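You operate a simulated robot arm through the tools that you are given. There is no shell and no other tool.

Carry out the task below with a simulated robot arm. There is one attempt and no reset: what you move stays moved.

JOB
Fetch the yellow label clip and set it on top of the red dome. Fetch the blue terminal and set it on the free spot beside the fixed junction box. Take the black good label clip on the top of the grey table and put it away on the top of the reel stand. Put the middle cords carton on the top of the grey table away on the top of the teal bench. Put the blue strap on the top of the grey table away on the upper shelf of the cable cabinet. Put the long cords carton on the top of the grey table away on the shelf under the drawer of the far store cabinet. Push the blue and white far store door shut. Any order will do. Set down upright: yellow label clip, black good label clip, middle cords carton, long cords carton.

It is judged by the outcome, as a careful person would: the job done as asked, and still so three seconds after it is handed in. It fails if anything else is knocked over, pushed out of place, dropped, spilled or broken.

ROBOT AND FRAMES
A 7-joint arm with a three-finger gripper on a trunk, on a base that drives. Base frame: it is fixed to the floor where the robot stands at the start and does not move with it; the origin is under the middle of the robot, x ahead of it, y to its left, z up. Readings come in m, rad, newtons and seconds.
Its first joint turns from -2.897 to 2.897 rad. Places, roughly: black good label clip [-0.75, -1, 0.75]; blue and white far store door [3.9, 2, 1.2]; blue strap (5x5x3 cm) [-1.3, -0.8, 0.8]; blue terminal [-3, 0.25, 0.75]; free spot beside the fixed junction box (12x12 cm) [-2.8, -0.06, 0.8]; long cords carton [-1.5, -1, 0.75]; middle cords carton [-1, -1, 0.75]; red dome (7x7x8 cm) [-3.1, 0, 0.8]; shelf under the drawer of the far store cabinet [4.6, 1.5, 0.4]; top of the reel stand [-3.4, 6.9, 0.8]; top of the teal bench [6.2, 0.5, 0.8]; upper shelf of the cable cabinet [-0.1, 1.3, 1.3]; yellow label clip [-3.25, 0.25, 0.75]. Payload 2.69 kg.
Tool frame: the origin (TCP) lies between the finger pads and is the grasp point; the fingertips stand 0.029 m ahead of it; z points along the fingers, y is the line along which they close. The gripper opens to 0.12 m. The gripper's body begins 0.078 m behind the TCP.
Orientation is told as [roll, pitch, yaw] about the base's x, y, z axes, in that order, counted from this pose: with the fingers straight down and closing along the base's y, the tool's x points along the base's -x, its y along +y and its z along -z.

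CONTROLS
- The arm moves only by the tool arm_command. Its argument "steps" is a list that holds one entry, the list of rows, each a list of 7 numbers: the shift along the tool's x, y, z in units of 20 mm (1.0 is 20 mm), then the turn, a rotation vector about the tool's x, y, z in units of 5 degrees (1.0 is 5 degrees), then the gripper command, from -1 (shut) to 1 (fully open), values between in proportion. In form: [[[x, y, z, rx, ry, rz, jaw], ...]]. A call has 1 to 20 rows; each row shifts and turns the commanded pose from where the row before left it, along the tool's axes as they then stand. A call with a number of a shift or a turn outside -1 to 1 is refused whole. Rows are played at 5 a second. More than 0.05 m and 0.15 rad between two rows, or a gripper value outside its range, and nothing of the call is played. A pose out of reach is approached as far as the arm can. The call stops where the force on the tool passes 40 N (or 10 N more than at its start, if that is more) or the arm is blocked; 0.2 s more then pass. The fingers move at their own pace and stop on an object; they squeeze with about 41 N. The grip force told is the motor's: it shows also when the fingers shut on nothing. Time passes only in rows, and 0.2 s behind the last, so rows that do not move let the fingers close. The reply holds the time, the measured pose of the TCP, the force on the tool along the base axes, the opening and the grip force, in the units named above and with some noise, with the torque about the TCP (base axes, N m) and any sound that the robot's microphone picked up, and new pictures: "views" is both (left out), scene, wrist or none.
- Cameras (640 x 400 px; columns grow to the right, rows downward): "scene" is now at [0.3897, 0.1757, 1.1608]; the picture's right is [-0.18, -0.98, 0.00], its down [-0.35, 0.06, -0.93] and it looks along [0.92, -0.17, -0.36] (base axes); focal length 214 px, centre (320, 200). "wrist" rides on the gripper at [0.063, 0, -0.104] in the tool frame; the picture's right is [0.00, 1.00, 0.00], its down [-0.83, 0.00, -0.56] and it looks along [-0.56, 0.00, 0.83] (tool axes); focal length 275 px, centre (320, 200). There is no depth. A picture from a camera that has moved, and an enlarged one, comes with that camera's place and axes in the base frame and with its lens.
- raise_lower(by): slides the trunk up (or, below 0, down) by that many m; the arm and the scene camera ride with it, the base frame stays. It gives what a move gives, with no picture.
- steer(legs): drives the robot by 1 to 6 legs, each [ahead, left, turn to the left] in m, m and rad, along the robot's own axes; the way and the turn of a leg run together, so that a leg with both is an arc; at most 1.5 m and 3.142 rad a leg. The arm and the cameras ride along, it lands a little off, and it stops where it bumps. It gives what a move gives, and a new picture of the scene camera.
- head_to(pan, tilt): turns the head with the scene camera to pan (to the left, within 2.496 rad either way) and tilt (down, from -0.506 to 1.204), counted from straight ahead of the robot. It gives what a move gives, and a new picture of the scene camera.
- zoom(camera, box): a new picture of the part [left, top, right, bottom] of that camera's present view, enlarged. The clock stands still meanwhile.
- finish_job(): hands the job in; it is judged then, once.

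Places have to be worked out from the pictures, the camera data and where the tool is seen. Open the gripper and draw the arm clear of the work before you hand the job in, unless the task says otherwise.

The tools are called after "Request:" as name(argument=value, ...) on one line, values as JSON. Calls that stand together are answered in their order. arm_command: Moves the arm, as the interface text tells. Its arguments: {"type":"object","properties":{"steps":{"type":"array","items":{"type":"array","items":{"type":"array","items":{"type":"number"}}}},"views":{"type":"string","enum":["both","scene","wrist","none"]}},"required":["steps"]} The other tools are called the same way: raise_lower (by) slides the trunk up or down; steer (legs) drives the base; head_to (pan, tilt) turns the head that bears the scene camera; zoom (camera, box) takes an enlarged picture of a part of a camera's view; finish_job () hands the job in.

At the start:

```text
time_s: 0.0
tcp_pos: [0.569, 0.1448, 1.0921]
tcp_rot: [0.003, 0.0, 0.0]
force: [-0.2, -1.0, 0.3]
moment: [-0.02, 0.01, 0.0]
width: 0.12
grip_force: 0.0
trunk travel left (down, up): [-0.125, 0.461]
robot x, y, heading: [0.002, 0.0032, -0.004]
head pan, tilt: [-0.178, 0.365]
```

scene: 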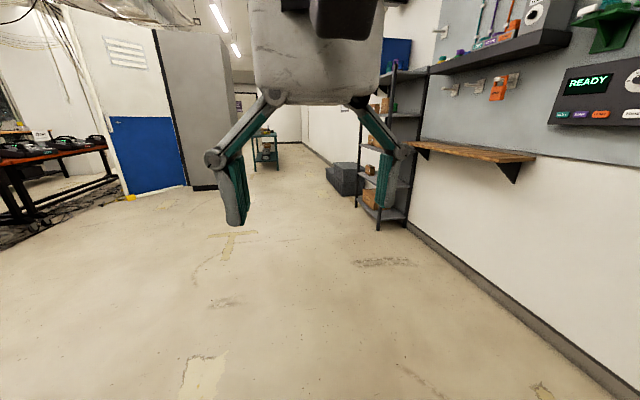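
wrist: 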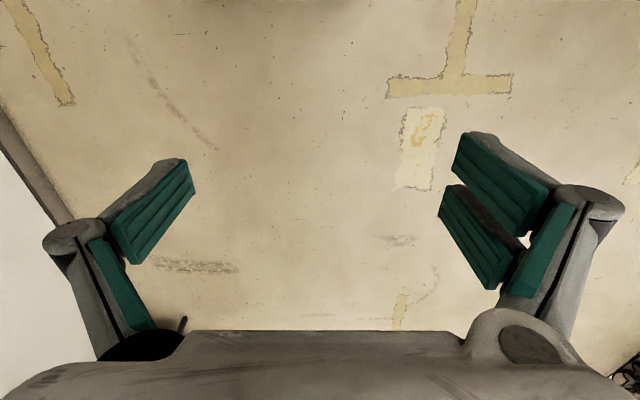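

The scene shows a corridor ahead with the blue-and-white door at the left. I look around with the head first to learn the layout.

Request:
head_to(pan=1.2, tilt=0.3)

Request:
head_to(pan=2.49, tilt=0.3)

Request:
head_to(pan=-2.3, tilt=0.4)

Request:
head_to(pan=-1.2, tilt=0.4)

```text
time_s: 1.5
tcp_pos: [0.567, 0.1446, 1.0913]
tcp_rot: [-0.001, 0.0, 0.0]
force: [1.5, 0.2, 0.1]
moment: [0.02, 0.01, -0.01]
width: 0.12
grip_force: 0.1
trunk travel left (down, up): [-0.125, 0.461]
robot x, y, heading: [-0.0029, -0.0063, -0.003]
head pan, tilt: [1.201, 0.3]
camera scene: at [0.332, 0.2793, 1.1667], right [0.93, -0.36, 0.0], down [-0.11, -0.28, -0.96], along [0.35, 0.89, -0.3], focal length 214 px, centre (320, 200)
```

scene: 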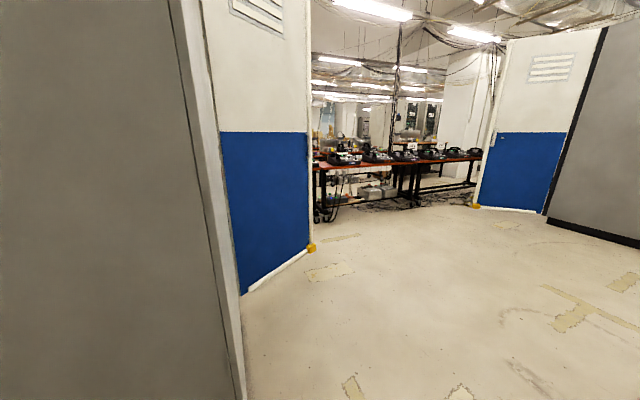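

```text
time_s: 3.0
tcp_pos: [0.5675, 0.1442, 1.0906]
tcp_rot: [0.001, -0.001, 0.0]
force: [-1.2, 1.1, 0.0]
moment: [-0.03, 0.01, 0.0]
width: 0.1201
grip_force: 0.0
trunk travel left (down, up): [-0.125, 0.461]
robot x, y, heading: [0.0031, -0.0015, -0.002]
head pan, tilt: [2.491, 0.3]
camera scene: at [0.2239, 0.2489, 1.1667], right [0.61, 0.8, 0.0], down [0.23, -0.18, -0.96], along [-0.76, 0.58, -0.3], focal length 214 px, centre (320, 200)
```

scene: 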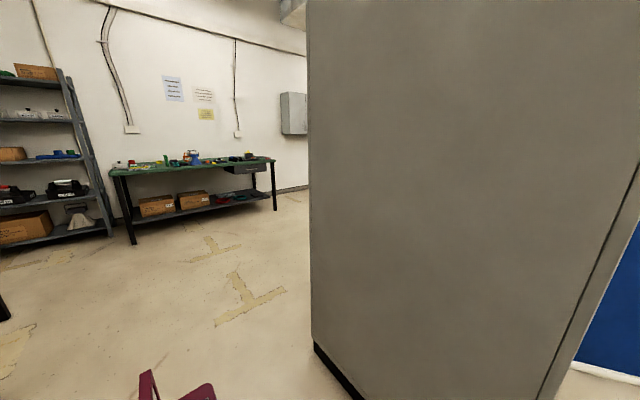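

```text
time_s: 6.8
tcp_pos: [0.5671, 0.1448, 1.0917]
tcp_rot: [0.0, -0.001, 0.001]
force: [-0.8, 0.9, -0.4]
moment: [0.0, 0.06, -0.03]
width: 0.1197
grip_force: 0.1
trunk travel left (down, up): [-0.125, 0.461]
robot x, y, heading: [-0.0023, 0.0002, -0.002]
head pan, tilt: [-2.3, 0.4]
camera scene: at [0.2365, 0.1232, 1.1575], right [-0.75, 0.67, 0.0], down [0.26, 0.29, -0.92], along [-0.61, -0.69, -0.39], focal length 214 px, centre (320, 200)
```

scene: 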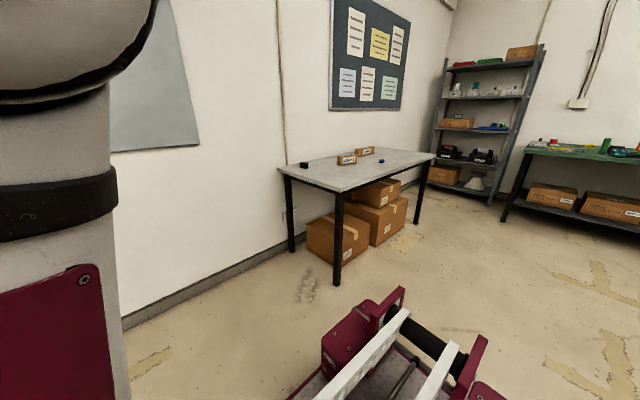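

```text
time_s: 8.1
tcp_pos: [0.5678, 0.1452, 1.0913]
tcp_rot: [0.001, 0.0, 0.0]
force: [-0.5, -0.2, -0.6]
moment: [0.0, -0.03, -0.02]
width: 0.1199
grip_force: 0.1
trunk travel left (down, up): [-0.125, 0.461]
robot x, y, heading: [0.0029, 0.0033, -0.0]
head pan, tilt: [-1.201, 0.4]
camera scene: at [0.3316, 0.1058, 1.1575], right [-0.93, -0.36, 0.0], down [-0.14, 0.36, -0.92], along [0.33, -0.86, -0.39], focal length 214 px, centre (320, 200)
```

scene: 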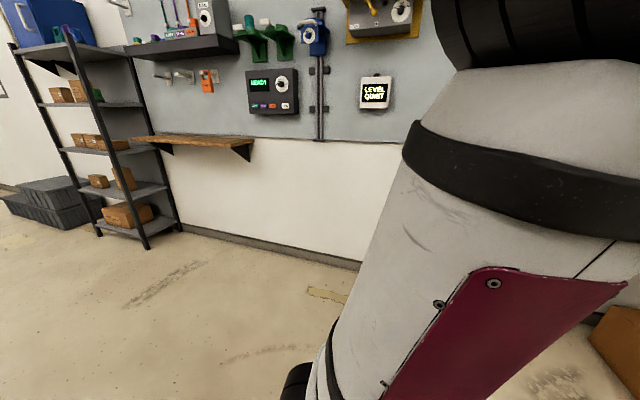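

The cable cabinet stands to my left (its front faces +x), the grey table is behind on the right, and the green bench is at x≈-2.7 and beyond. I turn round and head for the green bench first.

Request:
head_to(pan=0, tilt=0.5)

Request:
steer(legs=[[0, 0, 3.14], [1.3, 0, 0]])

```text
time_s: 9.5
tcp_pos: [0.5681, 0.1447, 1.0918]
tcp_rot: [0.0, 0.0, 0.001]
force: [-1.1, 0.6, 0.5]
moment: [0.0, 0.03, -0.03]
width: 0.12
grip_force: 0.1
trunk travel left (down, up): [-0.125, 0.461]
robot x, y, heading: [0.0009, -0.0007, 0.0]
head pan, tilt: [0.0, 0.499]
camera scene: at [0.3892, 0.1922, 1.1483], right [0.0, -1.0, 0.0], down [-0.48, 0.0, -0.88], along [0.88, 0.0, -0.48], focal length 214 px, centre (320, 200)
```

scene: 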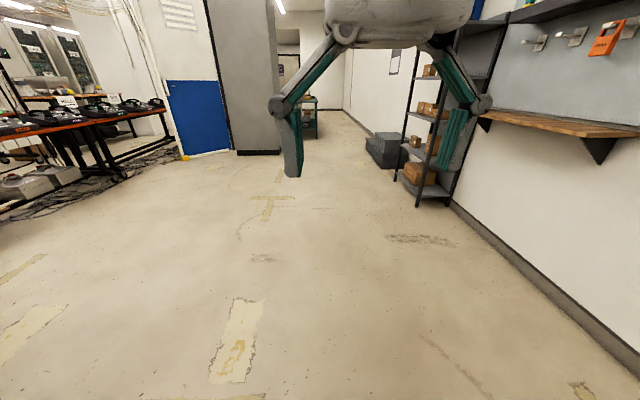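

```text
time_s: 23.4
tcp_pos: [-1.8568, -0.1747, 1.0922]
tcp_rot: [0.0, 0.001, -3.121]
force: [0.3, 0.0, 0.5]
moment: [0.01, 0.02, 0.01]
width: 0.1201
grip_force: 0.1
trunk travel left (down, up): [-0.125, 0.461]
robot x, y, heading: [-1.2973, -0.0204, -3.119]
head pan, tilt: [0.0, 0.499]
camera scene: at [-1.6772, -0.2145, 1.1483], right [-0.02, 1.0, 0.0], down [0.48, 0.01, -0.88], along [-0.88, -0.02, -0.48], focal length 214 px, centre (320, 200)
```

scene: 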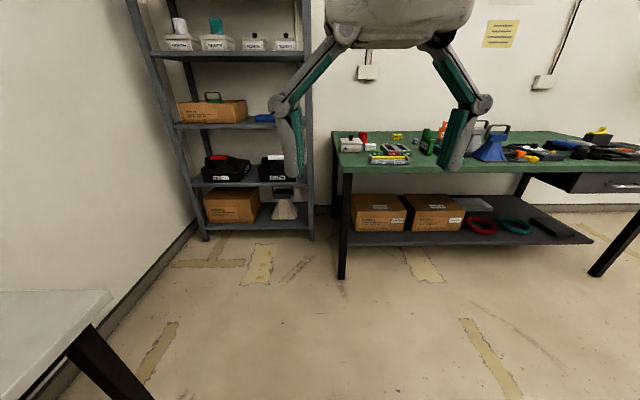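

I see the bench with clutter at its left end. I drive nearer, to x≈-2.0, and look down at the bench.

Request:
steer(legs=[[0.6, -0.12, -0.02]])

Request:
head_to(pan=-0.1, tilt=0.6)

```text
time_s: 26.8
tcp_pos: [-2.463, -0.0504, 1.0913]
tcp_rot: [-0.001, -0.001, -3.142]
force: [-0.2, -0.3, 1.2]
moment: [0.01, 0.03, -0.02]
width: 0.12
grip_force: 0.0
trunk travel left (down, up): [-0.125, 0.461]
robot x, y, heading: [-1.8923, 0.0926, -3.14]
head pan, tilt: [0.0, 0.499]
camera scene: at [-2.2836, -0.0932, 1.1483], right [0.0, 1.0, 0.0], down [0.48, 0.0, -0.88], along [-0.88, 0.0, -0.48], focal length 214 px, centre (320, 200)
```

scene: 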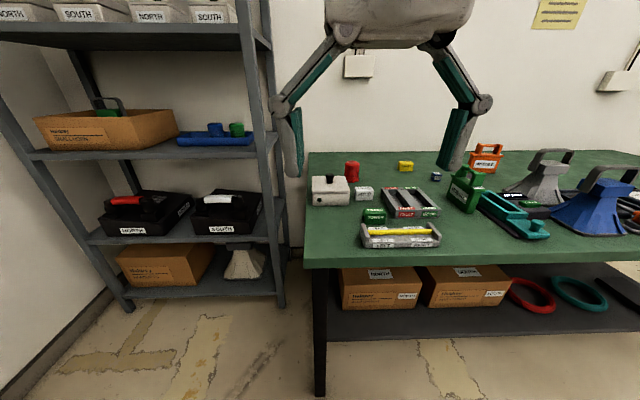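

```text
time_s: 27.5
tcp_pos: [-2.463, -0.05, 1.0904]
tcp_rot: [0.001, 0.0, -3.142]
force: [-0.3, 0.1, -0.4]
moment: [0.0, -0.01, -0.01]
width: 0.12
grip_force: 0.0
trunk travel left (down, up): [-0.125, 0.461]
robot x, y, heading: [-1.8982, 0.0954, -3.144]
head pan, tilt: [-0.099, 0.6]
camera scene: at [-2.2806, -0.0845, 1.1393], right [0.1, 1.0, 0.0], down [0.56, -0.06, -0.83], along [-0.82, 0.08, -0.56], focal length 214 px, centre (320, 200)
```

scene: 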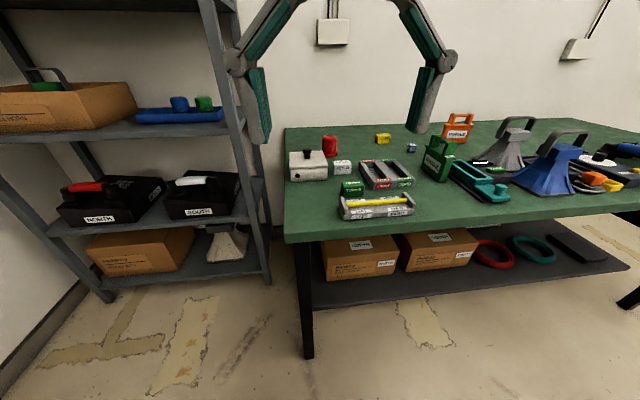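

Request:
zoom(camera="scene", box=[270, 100, 470, 225])

```text
3.20 times, centred on (370, 162) of scene
camera zoom: at [-2.2806, -0.0845, 1.1393], right [0.1, 1.0, 0.0], down [0.56, -0.06, -0.83], along [-0.82, 0.08, -0.56], focal length 686 px, centre (160, 320)
```

zoom: 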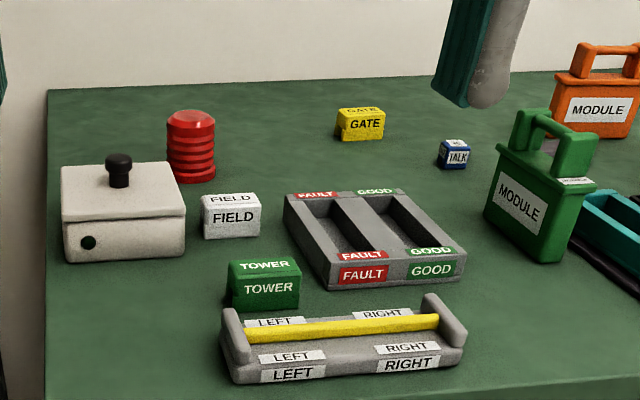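

Yellow "GATE" and blue "TALK" cubes stand near the back, the red ribbed dome is behind the white box. I zoom on these and on the rest of the bench to tell the pieces apart.

Request:
zoom(camera="scene", box=[360, 120, 440, 170])

Request:
zoom(camera="scene", box=[420, 100, 640, 220])

Request:
zoom(camera="scene", box=[280, 125, 360, 195])

```text
8.00 times, centred on (400, 145) of scene
camera zoom: at [-2.2806, -0.0845, 1.1393], right [0.1, 1.0, 0.0], down [0.56, -0.06, -0.83], along [-0.82, 0.08, -0.56], focal length 1716 px, centre (-320, 640)
```

zoom: 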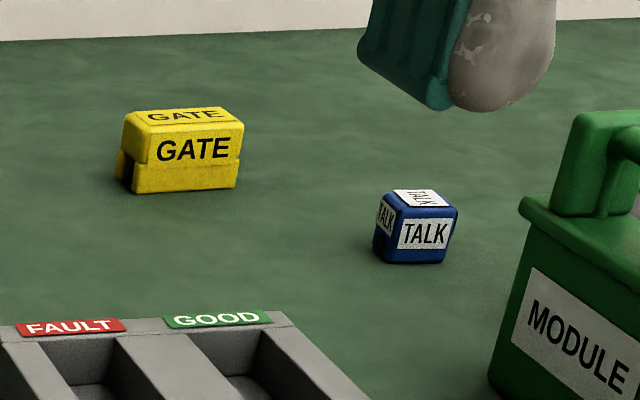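

```text
2.91 times, centred on (530, 160) of scene
camera zoom: at [-2.2806, -0.0845, 1.1393], right [0.1, 1.0, 0.0], down [0.56, -0.06, -0.83], along [-0.82, 0.08, -0.56], focal length 624 px, centre (-291, 316)
```

zoom: 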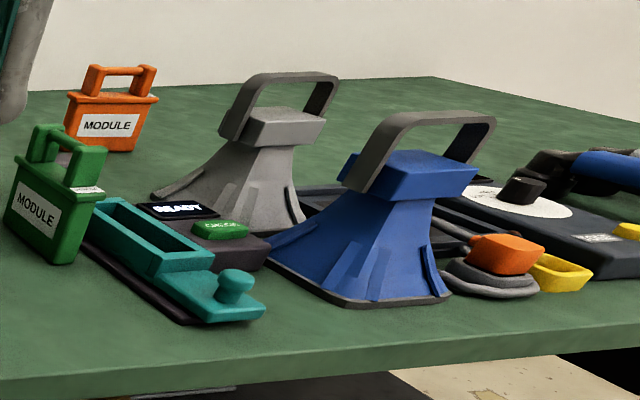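

```text
5.71 times, centred on (320, 160) of scene
camera zoom: at [-2.2806, -0.0845, 1.1393], right [0.1, 1.0, 0.0], down [0.56, -0.06, -0.83], along [-0.82, 0.08, -0.56], focal length 1226 px, centre (320, 429)
```

zoom: 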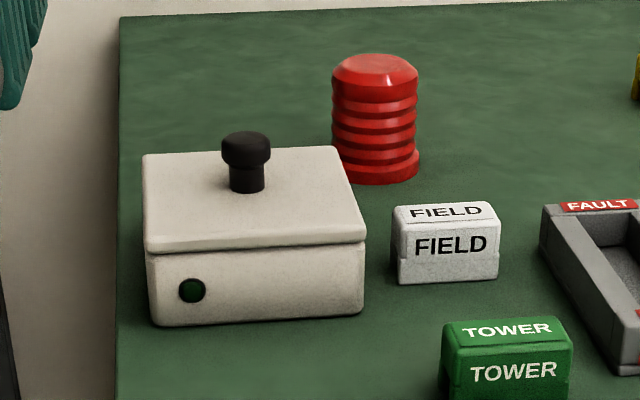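

The yellow clip and blue terminal are identified. I look down at my own base's front edge to see how near I can stand to the bench.

Request:
head_to(pan=0.0, tilt=1.2)

Request:
head_to(pan=-1.2, tilt=1.2)

```text
time_s: 28.5
tcp_pos: [-2.464, -0.0508, 1.0915]
tcp_rot: [0.0, 0.002, -3.141]
force: [-0.6, -0.5, -0.4]
moment: [0.01, -0.01, 0.03]
width: 0.1201
grip_force: 0.1
trunk travel left (down, up): [-0.125, 0.461]
robot x, y, heading: [-1.8945, 0.0977, -3.14]
head pan, tilt: [0.0, 1.201]
camera scene: at [-2.2486, -0.0932, 1.0947], right [0.0, 1.0, 0.0], down [0.93, 0.0, -0.36], along [-0.36, 0.0, -0.93], focal length 214 px, centre (320, 200)
```

scene: 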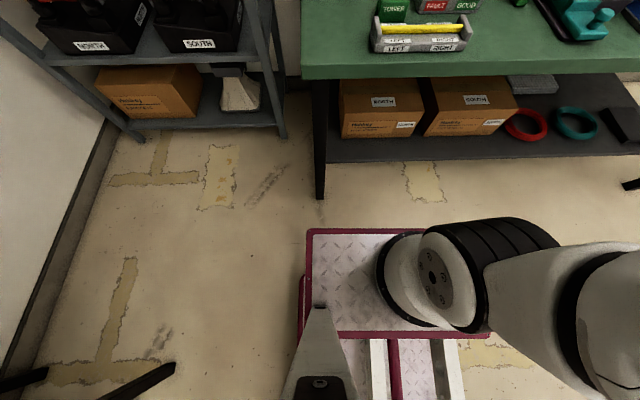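

```text
time_s: 29.9
tcp_pos: [-2.4643, -0.0508, 1.0904]
tcp_rot: [-0.001, -0.001, -3.141]
force: [-0.2, -0.4, 0.3]
moment: [-0.01, 0.01, 0.04]
width: 0.12
grip_force: 0.1
trunk travel left (down, up): [-0.125, 0.461]
robot x, y, heading: [-1.8973, 0.0932, -3.138]
head pan, tilt: [-1.201, 1.201]
camera scene: at [-2.2129, -0.0411, 1.0946], right [0.93, 0.36, 0.0], down [0.34, -0.87, -0.36], along [-0.13, 0.34, -0.93], focal length 214 px, centre (320, 200)
```

scene: 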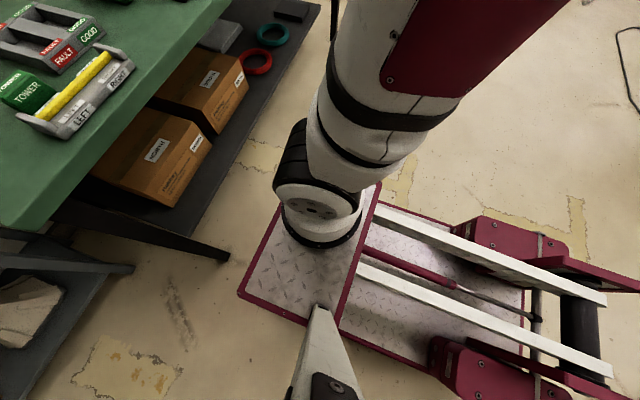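

My base's front edge is about 0.54 m ahead of its centre, leaving about 0.2 m to the bench, so I roll 0.16 m nearer. Then I look at the bench again.

Request:
steer(legs=[[0.16, 0, 0]])

Request:
head_to(pan=-0.3, tilt=0.75)

Request:
zoom(camera="wrist", box=[0, 0, 640, 400])

```text
time_s: 31.3
tcp_pos: [-2.6226, -0.0499, 1.0909]
tcp_rot: [0.001, 0.0, -3.142]
force: [0.5, -0.1, 0.4]
moment: [0.01, -0.01, 0.0]
width: 0.1201
grip_force: 0.0
trunk travel left (down, up): [-0.125, 0.461]
robot x, y, heading: [-2.0552, 0.0937, -3.139]
head pan, tilt: [-1.201, 1.201]
camera scene: at [-2.3728, -0.0412, 1.0946], right [0.93, 0.36, 0.0], down [0.34, -0.87, -0.36], along [-0.13, 0.34, -0.93], focal length 214 px, centre (320, 200)
```

scene: 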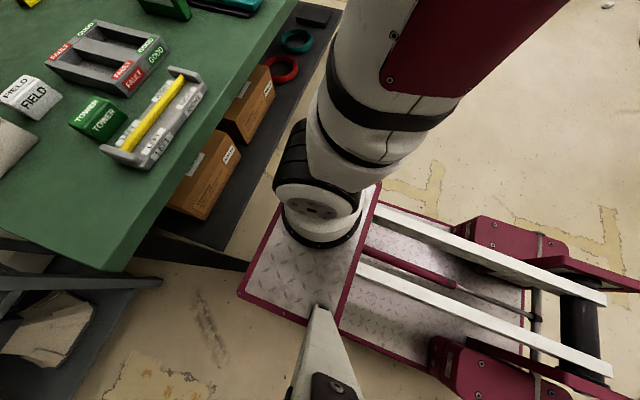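

```text
time_s: 32.5
tcp_pos: [-2.6227, -0.0503, 1.0925]
tcp_rot: [-0.001, 0.0, -3.141]
force: [1.0, -1.2, 0.1]
moment: [-0.02, 0.01, 0.02]
width: 0.1201
grip_force: 0.1
trunk travel left (down, up): [-0.125, 0.461]
robot x, y, heading: [-2.0541, 0.0925, -3.138]
head pan, tilt: [-0.3, 0.75]
camera scene: at [-2.4317, -0.0688, 1.1263], right [0.3, 0.96, 0.0], down [0.65, -0.2, -0.73], along [-0.7, 0.22, -0.68], focal length 214 px, centre (320, 200)
```

scene: 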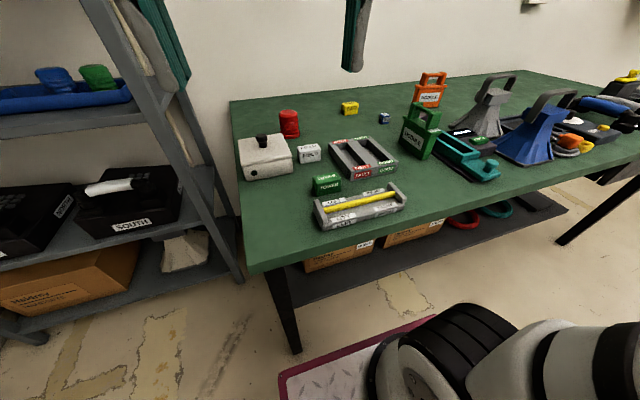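

```text
1.00 times, centred on (320, 200) of wrist (not enlarged: the box is as wide or as high as the picture)
camera zoom: at [-2.56, -0.0489, 1.1954], right [0.01, -1.0, 0.0], down [-0.83, 0.0, 0.56], along [-0.56, 0.0, -0.83], focal length 275 px, centre (320, 200)
```

zoom: 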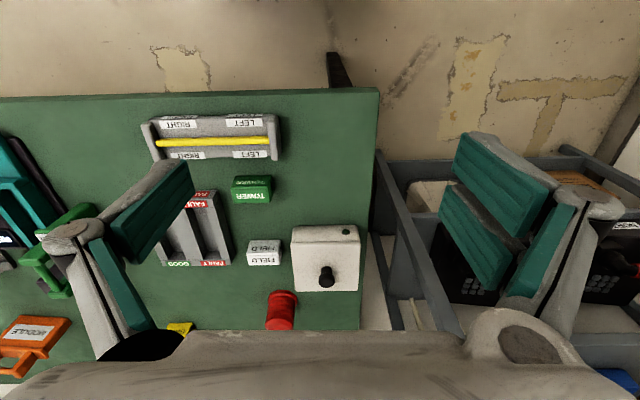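

The bench top works out at z≈0.785, with the yellow clip at about (-3.24, 0.30) and the blue terminal at about (-3.13, 0.40). I move the arm over the yellow clip at the present height.

Request:
arm_command(steps=[[[-1, -1, 0, 0, 0, 0, 1], [-1, -1, 0, 0, 0, 0, 1], [-1, -1, 0, 0, 0, 0, 1], [-1, -1, 0, 0, 0, 0, 1], [-1, -1, 0, 0, 0, 0, 1], [-1, -1, 0, 0, 0, 0, 1], [-1, -1, 0, 0, 0, 0, 1], [-1, -1, 0, 0, 0, 0, 1], [-1, -1, 0, 0, 0, 0, 1], [-1, -1, 0, 0, 0, 0, 1], [-1, -1, 0, 0, 0, 0, 1], [-1, -1, 0, 0, 0, 0, 1], [-1, -1, 0, 0, 0, 0, 1], [-1, -1, 0, 0, 0, 0, 1], [-1, -1, 0, 0, 0, 0, 1], [-1, -1, 0, 0, 0, 0, 1], [-1, -1, 0, 0, 0, 0, 1], [-1, 0, 0, 0, 0, 0, 1], [-1, 0, 0, 0, 0, 0, 1], [-1, 0, 0, 0, 0, 0, 1]]], views="both")

```text
time_s: 36.7
tcp_pos: [-2.939, 0.2712, 1.0829]
tcp_rot: [-0.001, -0.002, -3.141]
force: [-0.7, -1.1, 0.1]
moment: [0.01, 0.04, -0.03]
width: 0.1199
grip_force: 0.1
out of reach, approached as far as the arm can: row 16, 17, 18, 19, 20
trunk travel left (down, up): [-0.125, 0.461]
robot x, y, heading: [-2.0545, 0.0928, -3.146]
head pan, tilt: [-0.3, 0.75]
camera scene: at [-2.4318, -0.0688, 1.1264], right [0.3, 0.96, 0.0], down [0.65, -0.2, -0.73], along [-0.7, 0.22, -0.68], focal length 214 px, centre (320, 200)
camera wrist: at [-2.8757, 0.2727, 1.1875], right [0.01, -1.0, 0.0], down [-0.83, 0.0, 0.56], along [-0.56, 0.0, -0.83], focal length 275 px, centre (320, 200)
```

scene: 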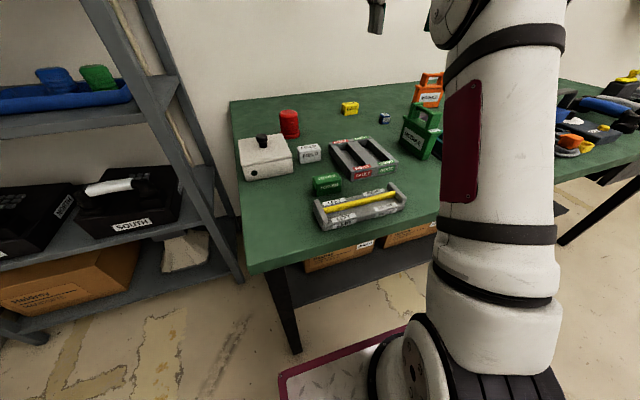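
wrist: 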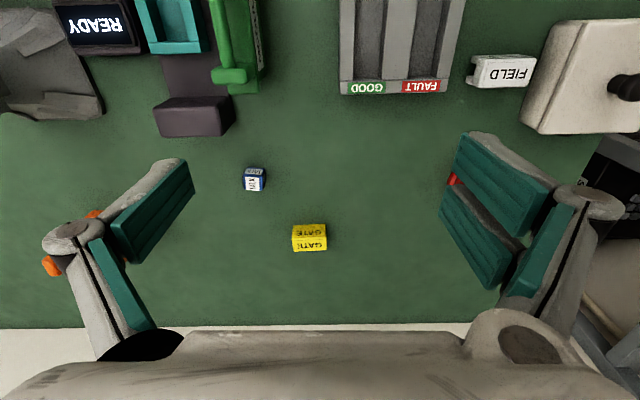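

The arm cannot reach out further at this height, so I raise the trunk to bring the shoulder higher and then try to extend with the tool lower relative to it.

Request:
raise_lower(by=0.2)

Request:
arm_command(steps=[[[0, 0, 1, 0, 0, 0, 1], [0, 0, 1, 0, 0, 0, 1], [0, 0, 1, 0, 0, 0, 1], [0, 0, 1, 0, 0, 0, 1], [0, 0, 1, 0, 0, 0, 1], [0, 0, 1, 0, 0, 0, 1], [0, 0, 1, 0, 0, 0, 1], [0, 0, 1, 0, 0, 0, 1], [0, 0, 1, 0, 0, 0, 1], [0, 0, 1, 0, 0, 0, 1], [-1, 0, 0, 0, 0, 0, 1], [-1, 0, 0, 0, 0, 0, 1], [-1, 0, 0, 0, 0, 0, 1], [-1, 0, 0, 0, 0, 0, 1], [-1, 0, 0, 0, 0, 0, 1], [-1, 0, 0, 0, 0, 0, 1], [-1, 0, 0, 0, 0, 0, 1], [-1, 0, 0, 0, 0, 0, 1], [-1, 0, 0, 0, 0, 0, 1], [-1, 0, 0, 0, 0, 0, 1]]])

```text
time_s: 38.9
tcp_pos: [-2.8885, 0.2714, 1.2817]
tcp_rot: [-0.002, -0.003, -3.14]
force: [0.3, -0.1, 0.0]
moment: [0.02, -0.03, -0.02]
width: 0.1199
grip_force: 0.0
trunk travel left (down, up): [-0.325, 0.261]
robot x, y, heading: [-2.0569, 0.0963, -3.14]
head pan, tilt: [-0.3, 0.75]
```

```text
time_s: 43.1
tcp_pos: [-3.0358, 0.2658, 1.0737]
tcp_rot: [-0.002, -0.003, -3.142]
force: [0.3, -0.9, -0.1]
moment: [0.0, 0.0, 0.01]
width: 0.1199
grip_force: 0.0
out of reach, approached as far as the arm can: row 18, 19, 20
trunk travel left (down, up): [-0.325, 0.261]
robot x, y, heading: [-2.0543, 0.0957, -3.139]
head pan, tilt: [-0.3, 0.75]
camera scene: at [-2.3791, -0.0688, 1.3265], right [0.3, 0.96, 0.0], down [0.65, -0.2, -0.73], along [-0.7, 0.22, -0.68], focal length 214 px, centre (320, 200)
camera wrist: at [-2.9727, 0.2676, 1.1775], right [0.01, -1.0, 0.0], down [-0.83, -0.01, 0.56], along [-0.56, 0.0, -0.83], focal length 275 px, centre (320, 200)
```

scene: 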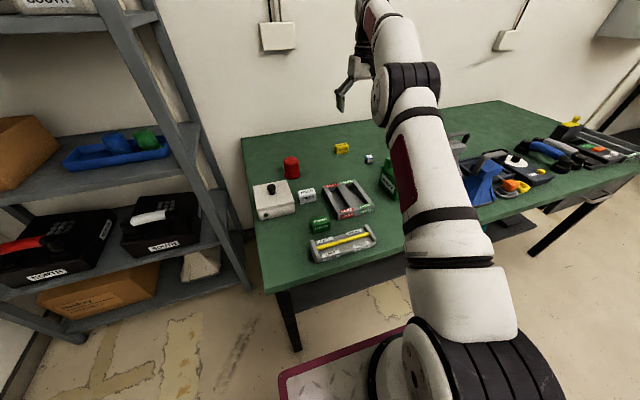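
wrist: 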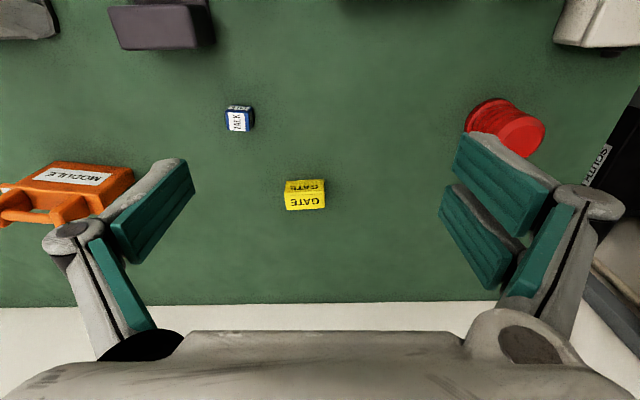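

Reach grows with the tool lower relative to the shoulder, but I am still about 0.2 m short. I drive 0.1 m closer to the bench and lower the trunk by 0.1 m, and will pitch the tool outward.

Request:
steer(legs=[[0.1, 0, 0]])

Request:
raise_lower(by=-0.1)

```text
time_s: 44.2
tcp_pos: [-3.1386, 0.2653, 1.0726]
tcp_rot: [-0.001, -0.004, -3.139]
force: [0.0, -0.1, 0.1]
moment: [0.01, -0.02, 0.01]
width: 0.1199
grip_force: 0.1
trunk travel left (down, up): [-0.325, 0.261]
robot x, y, heading: [-2.1548, 0.0925, -3.139]
head pan, tilt: [-0.3, 0.75]
camera scene: at [-2.4812, -0.069, 1.3265], right [0.29, 0.96, 0.0], down [0.65, -0.2, -0.73], along [-0.7, 0.22, -0.68], focal length 214 px, centre (320, 200)
```

scene: 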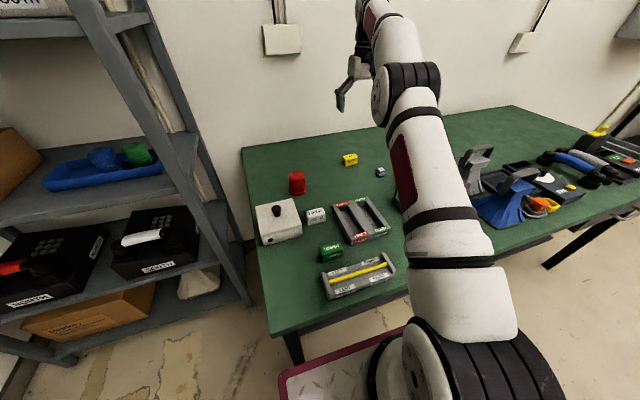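

```text
time_s: 45.6
tcp_pos: [-3.1388, 0.265, 0.9741]
tcp_rot: [-0.001, -0.003, -3.139]
force: [-0.1, 0.6, 1.1]
moment: [0.0, -0.02, -0.01]
width: 0.1198
grip_force: 0.0
trunk travel left (down, up): [-0.225, 0.361]
robot x, y, heading: [-2.1602, 0.0938, -3.136]
head pan, tilt: [-0.3, 0.75]
```

The tool is now at (-3.139, 0.265, 0.974), close above the clip. I take a wrist picture for precise positions.

Request:
zoom(camera="wrist", box=[0, 0, 640, 400])

Request:
zoom(camera="wrist", box=[180, 50, 420, 200])

```text
1.00 times, centred on (320, 200) of wrist (not enlarged: the box is as wide or as high as the picture)
camera zoom: at [-3.0749, 0.2673, 1.0776], right [0.01, -1.0, 0.0], down [-0.83, -0.01, 0.56], along [-0.56, 0.0, -0.83], focal length 275 px, centre (320, 200)
```

zoom: 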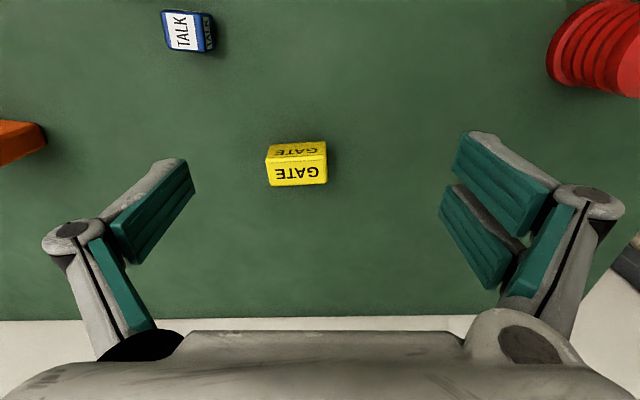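

```text
2.67 times, centred on (300, 125) of wrist
camera zoom: at [-3.0749, 0.2673, 1.0776], right [0.01, -1.0, 0.0], down [-0.83, -0.01, 0.56], along [-0.56, 0.0, -0.83], focal length 734 px, centre (373, 400)
```

zoom: 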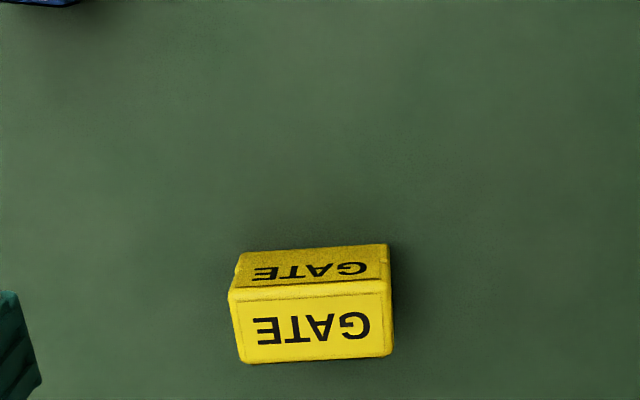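

The clip is 6.2×3.1×3.7 cm, centred at about (-3.2125, 0.292) with its top at z≈0.822, turned by about 5°. I align the yaw and pitch the tool 20° outward for reach.

Request:
arm_command(steps=[[[0, -1, 0, 0, 0, -1, 1], [0, -0.3, 0, 0, 0, 0, 1], [0, 0, 0, 0, -1, 0, 1], [0, 0, 0, 0, -1, 0, 1], [0, 0, 0, 0, -1, 0, 1], [0, 0, 0, 0, -1, 0, 1], [0, 0, 0, 0, 0, 0, 1]]], views="wrist")

```text
time_s: 47.2
tcp_pos: [-3.1401, 0.2916, 0.9723]
tcp_rot: [-0.003, -0.355, -3.053]
force: [0.3, -0.9, -0.3]
moment: [0.0, 0.01, -0.02]
width: 0.1201
grip_force: 0.1
trunk travel left (down, up): [-0.225, 0.361]
robot x, y, heading: [-2.1601, 0.0933, -3.142]
head pan, tilt: [-0.3, 0.75]
camera wrist: at [-3.0442, 0.3015, 1.0495], right [0.09, -1.0, 0.0], down [-0.58, -0.06, 0.81], along [-0.81, -0.07, -0.59], focal length 275 px, centre (320, 200)
```

wrist: 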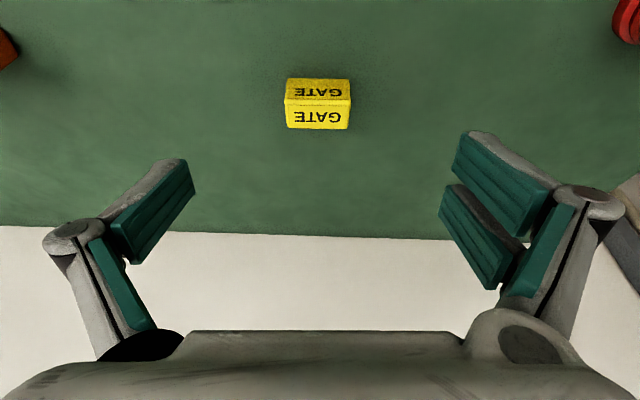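

Clip and gripper line up. I descend along the tool axis in two stages, first most of the way.

Request:
arm_command(steps=[[[-0.5, -0.32, 1, 0, 0, 0, 1], [0, 0, 1, 0, 0, 0, 1], [0, 0, 1, 0, 0, 0, 1], [0, 0, 1, 0, 0, 0, 1], [0, 0, 1, 0, 0, 0, 1], [0, 0, 1, 0, 0, 0, 1], [0, 0, 0, 0, 0, 0, 1]]], views="wrist")

```text
time_s: 48.8
tcp_pos: [-3.1916, 0.2934, 0.8649]
tcp_rot: [-0.002, -0.352, -3.052]
force: [0.4, 1.0, 0.2]
moment: [0.02, 0.01, -0.03]
width: 0.1202
grip_force: 0.2
trunk travel left (down, up): [-0.225, 0.361]
robot x, y, heading: [-2.1567, 0.0965, -3.14]
head pan, tilt: [-0.3, 0.75]
camera wrist: at [-3.0958, 0.3036, 0.9409], right [0.09, -1.0, 0.0], down [-0.59, -0.06, 0.81], along [-0.81, -0.07, -0.59], focal length 275 px, centre (320, 200)
```

wrist: 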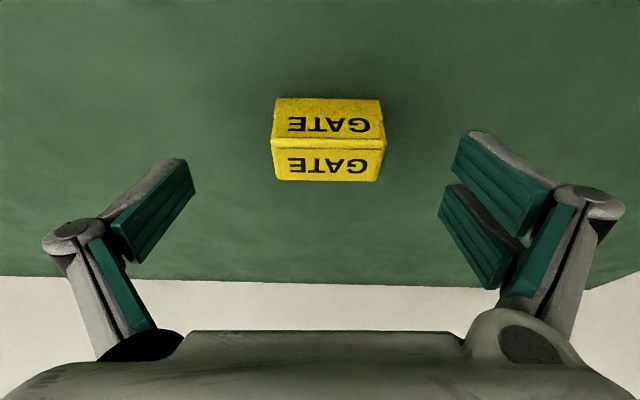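

The clip sits between the fingers. I descend the last 4.5 cm and close.

Request:
arm_command(steps=[[[0, 0.1, 1, 0, 0, 0, 1], [0, 0, 1, 0, 0, 0, 1], [0, 0, 0.25, 0, 0, 0, 1], [0, 0, 0, 0, 0, 0, 1], [0, 0, 0, 0, 0, 0, -1], [0, 0, 0, 0, 0, 0, -1], [0, 0, 0, 0, 0, 0, -1], [0, 0, 0, 0, 0, 0, -1]]], views="wrist")

```text
time_s: 50.0
tcp_pos: [-3.2089, 0.2821, 0.8325]
tcp_rot: [0.008, -0.368, -3.05]
force: [4.8, -7.7, 19.2]
moment: [-0.79, -0.42, 0.07]
width: 0.0592
grip_force: 41.3
trunk travel left (down, up): [-0.225, 0.361]
robot x, y, heading: [-2.1567, 0.0932, -3.14]
head pan, tilt: [-0.3, 0.75]
stopped in row 6: the force on the tool passed its limit at 49 N (the readings are from after the stop); the commanded pose is now the measured one
camera wrist: at [-3.1131, 0.2929, 0.9075], right [0.1, -1.0, 0.0], down [-0.57, -0.05, 0.82], along [-0.81, -0.08, -0.58], focal length 275 px, centre (320, 200)
```

wrist: 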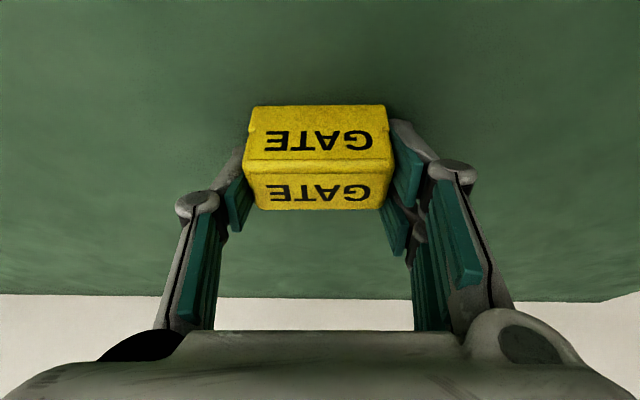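

The jaw closed on the clip at 5.9 cm width; the closing fingertips touched the bench. I lift straight up.

Request:
arm_command(steps=[[[0.15, 0, -0.4, 0, 0, 0, -1], [0.35, 0, -0.94, 0, 0, 0, -1], [0.35, 0, -0.94, 0, 0, 0, -1], [0.35, 0, -0.94, 0, 0, 0, -1], [0.35, 0, -0.94, 0, 0, 0, -1], [0.35, 0, -0.94, 0, 0, 0, -1], [0, 0, 0, 0, 0, 0, -1]]], views="both")

```text
time_s: 51.6
tcp_pos: [-3.1366, 0.292, 0.9118]
tcp_rot: [0.005, -0.36, -3.05]
force: [0.1, -0.4, -1.2]
moment: [-0.02, -0.01, 0.02]
width: 0.0591
grip_force: 40.9
trunk travel left (down, up): [-0.225, 0.361]
robot x, y, heading: [-2.1571, 0.0906, -3.138]
head pan, tilt: [-0.3, 0.75]
camera scene: at [-2.5162, -0.0694, 1.2269], right [0.29, 0.96, 0.0], down [0.65, -0.2, -0.73], along [-0.7, 0.22, -0.68], focal length 214 px, centre (320, 200)
camera wrist: at [-3.0417, 0.3023, 0.9865], right [0.1, -1.0, 0.0], down [-0.58, -0.05, 0.81], along [-0.81, -0.08, -0.58], focal length 275 px, centre (320, 200)
```

scene: 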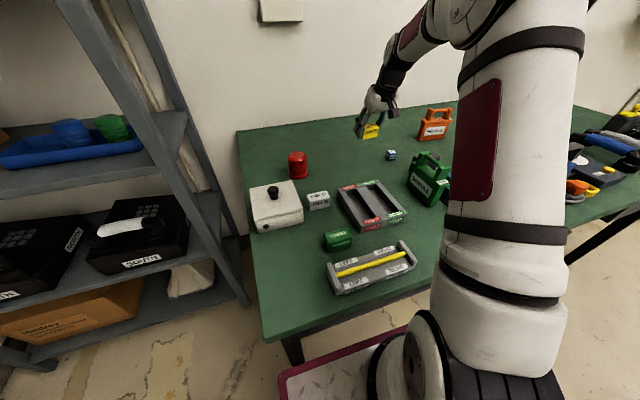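
wrist: 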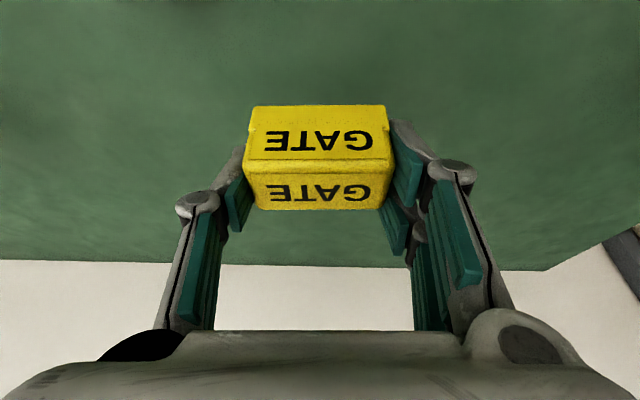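

The clip is held firmly and upright. I raise it 8 cm and move toward the red dome, then check from both cameras.

Request:
arm_command(steps=[[[-0.35, 0, -0.94, 0, 0, 0, -1], [-0.35, 0, -0.94, 0, 0, 0, -1], [-0.35, 0, -0.94, 0, 0, 0, -1], [-0.35, 0, -0.94, 0, 0, 0, -1], [0, 1, 0, 0, 0, 0, -1], [0, 1, 0, 0, 0, 0, -1], [0, 1, 0, 0, 0, 0, -1], [0, 1, 0, 0, 0, 0, -1], [0, 1, 0, 0, 0, 0, -1], [0, 1, 0, 0, 0, 0, -1], [0, 1, 0, 0, 0, 0, -1], [0, 0, 0, 0, 0, 0, -1]]], views="both")

Request:
zoom(camera="scene", box=[240, 90, 420, 210])

```text
time_s: 54.2
tcp_pos: [-3.1237, 0.1519, 0.9899]
tcp_rot: [0.007, -0.361, -3.05]
force: [0.1, -0.1, -0.1]
moment: [0.0, 0.0, 0.01]
width: 0.0586
grip_force: 41.4
trunk travel left (down, up): [-0.225, 0.361]
robot x, y, heading: [-2.1587, 0.0933, -3.139]
head pan, tilt: [-0.3, 0.75]
camera scene: at [-2.5162, -0.0694, 1.2269], right [0.29, 0.96, 0.0], down [0.65, -0.2, -0.73], along [-0.7, 0.22, -0.68], focal length 214 px, centre (320, 200)
camera wrist: at [-3.0279, 0.1629, 1.0663], right [0.1, -1.0, 0.0], down [-0.58, -0.05, 0.81], along [-0.81, -0.08, -0.58], focal length 275 px, centre (320, 200)
```

scene: 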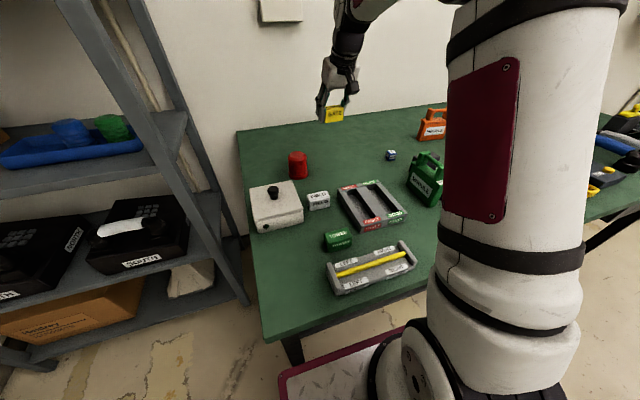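
wrist: 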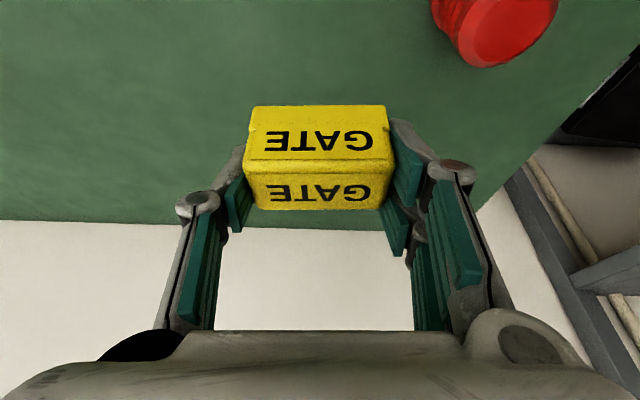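

```text
3.33 times, centred on (330, 150) of scene
camera zoom: at [-2.5162, -0.0694, 1.2269], right [0.29, 0.96, 0.0], down [0.65, -0.2, -0.73], along [-0.7, 0.22, -0.68], focal length 715 px, centre (287, 367)
```

zoom: 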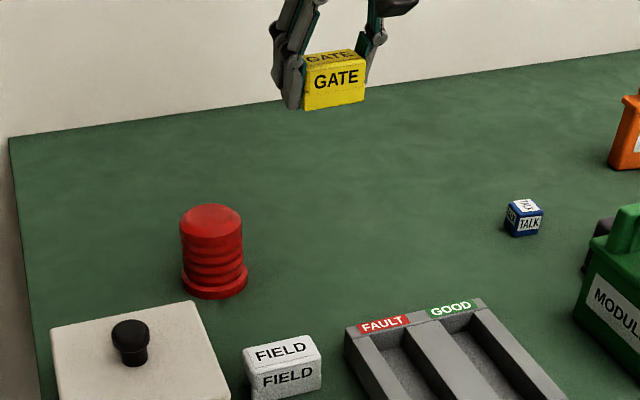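

The dome's place comes out around (-3.11, 0.03) with 2 cm disagreement between cameras, so I shift back a little to get the dome well into the wrist view.

Request:
arm_command(steps=[[[0.94, 0, -0.35, 0, 0, 0, -1], [0.94, 0, -0.35, 0, 0, 0, -1], [0.94, 0, -0.35, 0, 0, 0, -1], [0.94, 0, -0.35, 0, 0, 0, -1], [0.94, 0, -0.35, 0, 0, 0, -1], [0, 0, 0, 0, 0, 0, -1]]], views="wrist")

```text
time_s: 55.6
tcp_pos: [-3.0234, 0.1626, 0.991]
tcp_rot: [0.004, -0.361, -3.052]
force: [-0.2, -0.6, -0.2]
moment: [0.0, 0.0, 0.0]
width: 0.0589
grip_force: 41.6
trunk travel left (down, up): [-0.225, 0.361]
robot x, y, heading: [-2.1566, 0.0962, -3.137]
head pan, tilt: [-0.3, 0.75]
camera wrist: at [-2.9279, 0.1728, 1.0662], right [0.1, -1.0, 0.0], down [-0.58, -0.05, 0.81], along [-0.81, -0.08, -0.58], focal length 275 px, centre (320, 200)
```

wrist: 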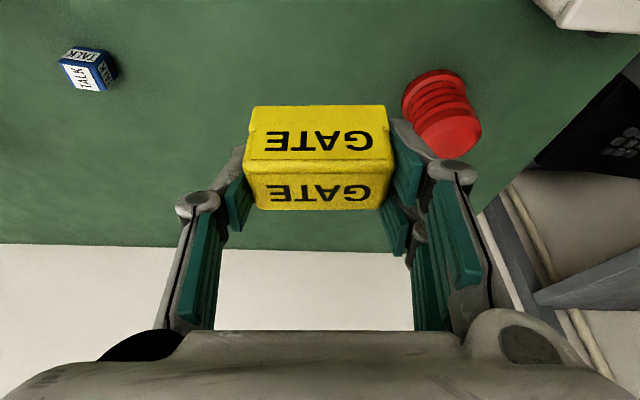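

Using the known clip width (5.9 cm) I find the bench top is actually at z≈0.80, so the dome top is at about 0.88 and the clip's bottom hangs 3.3 cm below the TCP. I zoom on the dome to fix its centre.

Request:
zoom(camera="wrist", box=[380, 50, 508, 170])

```text
3.33 times, centred on (444, 110) of wrist
camera zoom: at [-2.9279, 0.1728, 1.0662], right [0.1, -1.0, 0.0], down [-0.58, -0.05, 0.81], along [-0.81, -0.08, -0.58], focal length 918 px, centre (-93, 500)
```

zoom: 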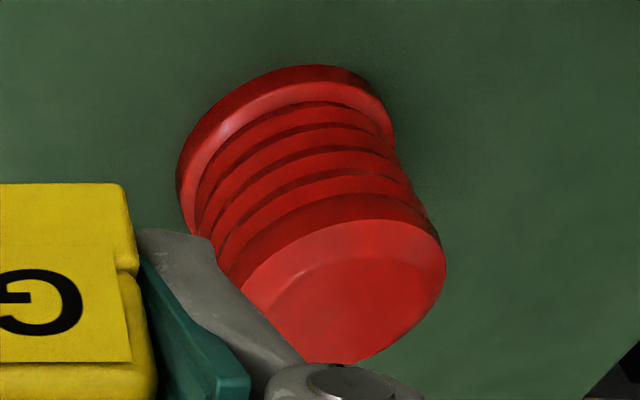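

The dome centre is at about (-3.088, 0.038). I move the clip over it and descend to about 1 cm above the dome.

Request:
arm_command(steps=[[[-0.61, 0.983, 0.231, 0, 0, 0, -1], [-0.61, 0.983, 0.231, 0, 0, 0, -1], [-0.61, 0.983, 0.231, 0, 0, 0, -1], [-0.61, 0.983, 0.231, 0, 0, 0, -1], [-0.61, 0.983, 0.231, 0, 0, 0, -1], [-0.61, 0.983, 0.231, 0, 0, 0, -1], [0.35, 0, 0.935, 0, 0, 0, -1], [0.35, 0, 0.935, 0, 0, 0, -1], [0.35, 0, 0.935, 0, 0, 0, -1], [0, 0, 0, 0, 0, 0, -1]]], views="both")

Request:
zoom(camera="scene", box=[240, 100, 400, 200])

```text
time_s: 57.9
tcp_pos: [-3.0894, 0.0354, 0.9313]
tcp_rot: [0.006, -0.362, -3.051]
force: [0.3, 0.2, -0.5]
moment: [-0.01, -0.04, -0.01]
width: 0.0588
grip_force: 40.7
trunk travel left (down, up): [-0.225, 0.361]
robot x, y, heading: [-2.155, 0.0914, -3.138]
head pan, tilt: [-0.3, 0.75]
camera scene: at [-2.5162, -0.0694, 1.227], right [0.29, 0.96, 0.0], down [0.65, -0.2, -0.73], along [-0.7, 0.22, -0.68], focal length 214 px, centre (320, 200)
camera wrist: at [-2.9951, 0.0466, 1.007], right [0.1, -1.0, 0.0], down [-0.58, -0.05, 0.81], along [-0.81, -0.08, -0.58], focal length 275 px, centre (320, 200)
```

scene: 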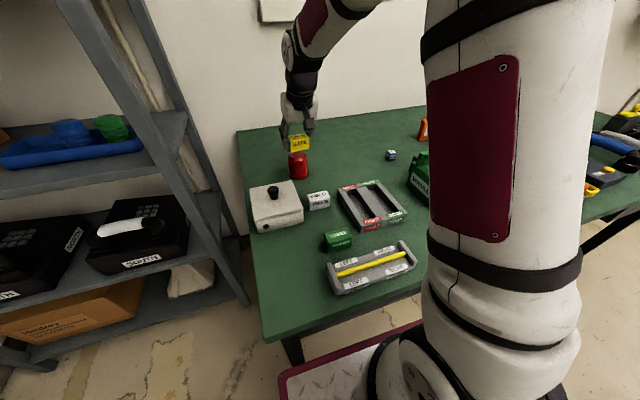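
wrist: 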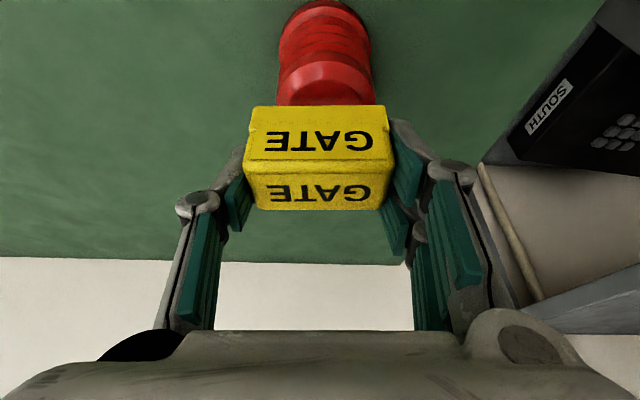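

```text
4.00 times, centred on (320, 150) of scene
camera zoom: at [-2.5162, -0.0694, 1.227], right [0.29, 0.96, 0.0], down [0.65, -0.2, -0.73], along [-0.7, 0.22, -0.68], focal length 858 px, centre (320, 400)
```

zoom: 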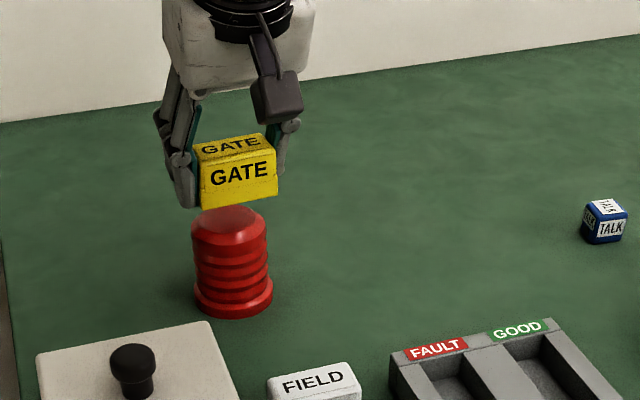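

The clip is well centred over the dome, about 1.8 cm above it. I lower carefully and watch the force.

Request:
arm_command(steps=[[[0.1, 0.2, 0.28, 0, 0, 0, -1], [0.1, 0, 0.28, 0, 0, 0, -1], [0, 0, 0, 0, 0, 0, -1]]], views="none")

Request:
arm_command(steps=[[[0.07, 0, 0.19, 0, 0, 0, -1], [0, 0, 0, 0, 0, 0, -1]]], views="none")

Request:
zoom(camera="scene", box=[260, 120, 340, 190])

```text
time_s: 58.6
tcp_pos: [-3.0912, 0.0313, 0.9199]
tcp_rot: [0.006, -0.361, -3.051]
force: [0.1, 0.0, -0.8]
moment: [0.0, -0.01, -0.01]
width: 0.0587
grip_force: 41.2
trunk travel left (down, up): [-0.225, 0.361]
robot x, y, heading: [-2.1563, 0.0933, -3.143]
head pan, tilt: [-0.3, 0.75]
```

```text
time_s: 59.2
tcp_pos: [-3.0912, 0.0326, 0.9156]
tcp_rot: [0.005, -0.362, -3.051]
force: [-0.6, 0.4, 0.2]
moment: [-0.01, -0.01, -0.02]
width: 0.0588
grip_force: 41.3
trunk travel left (down, up): [-0.225, 0.361]
robot x, y, heading: [-2.1563, 0.097, -3.136]
head pan, tilt: [-0.3, 0.75]
```

```text
5.71 times, centred on (300, 155) of scene
camera zoom: at [-2.5162, -0.0694, 1.2269], right [0.29, 0.96, 0.0], down [0.65, -0.2, -0.73], along [-0.7, 0.22, -0.68], focal length 1226 px, centre (434, 457)
```

zoom: 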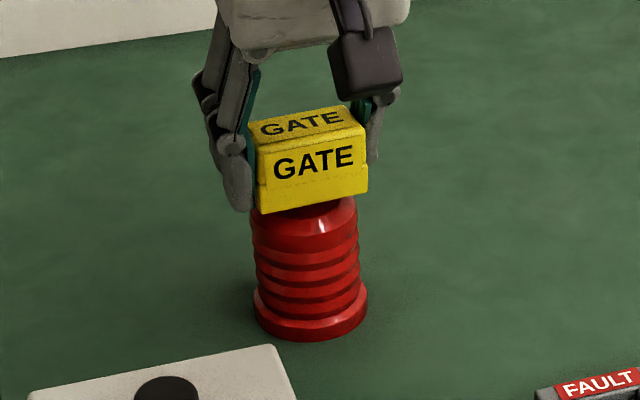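

The clip is almost touching. I go down in small steps until I feel contact.

Request:
arm_command(steps=[[[0.05, 0, 0.14, 0, 0, 0, -1], [0, 0, 0, 0, 0, 0, -1]]], views="none")

Request:
arm_command(steps=[[[0.05, 0, 0.14, 0, 0, 0, -1], [0, 0, 0, 0, 0, 0, -1]]], views="none")

```text
time_s: 59.9
tcp_pos: [-3.0907, 0.0325, 0.9135]
tcp_rot: [0.004, -0.362, -3.051]
force: [0.0, 0.2, -0.5]
moment: [-0.02, 0.02, -0.03]
width: 0.059
grip_force: 41.0
trunk travel left (down, up): [-0.225, 0.361]
robot x, y, heading: [-2.1559, 0.0932, -3.14]
head pan, tilt: [-0.3, 0.75]
```

```text
time_s: 60.5
tcp_pos: [-3.0922, 0.0309, 0.9099]
tcp_rot: [0.004, -0.361, -3.049]
force: [-0.8, 0.2, -1.0]
moment: [-0.01, 0.01, -0.01]
width: 0.0587
grip_force: 41.0
trunk travel left (down, up): [-0.225, 0.361]
robot x, y, heading: [-2.1594, 0.0931, -3.14]
head pan, tilt: [-0.3, 0.75]
```

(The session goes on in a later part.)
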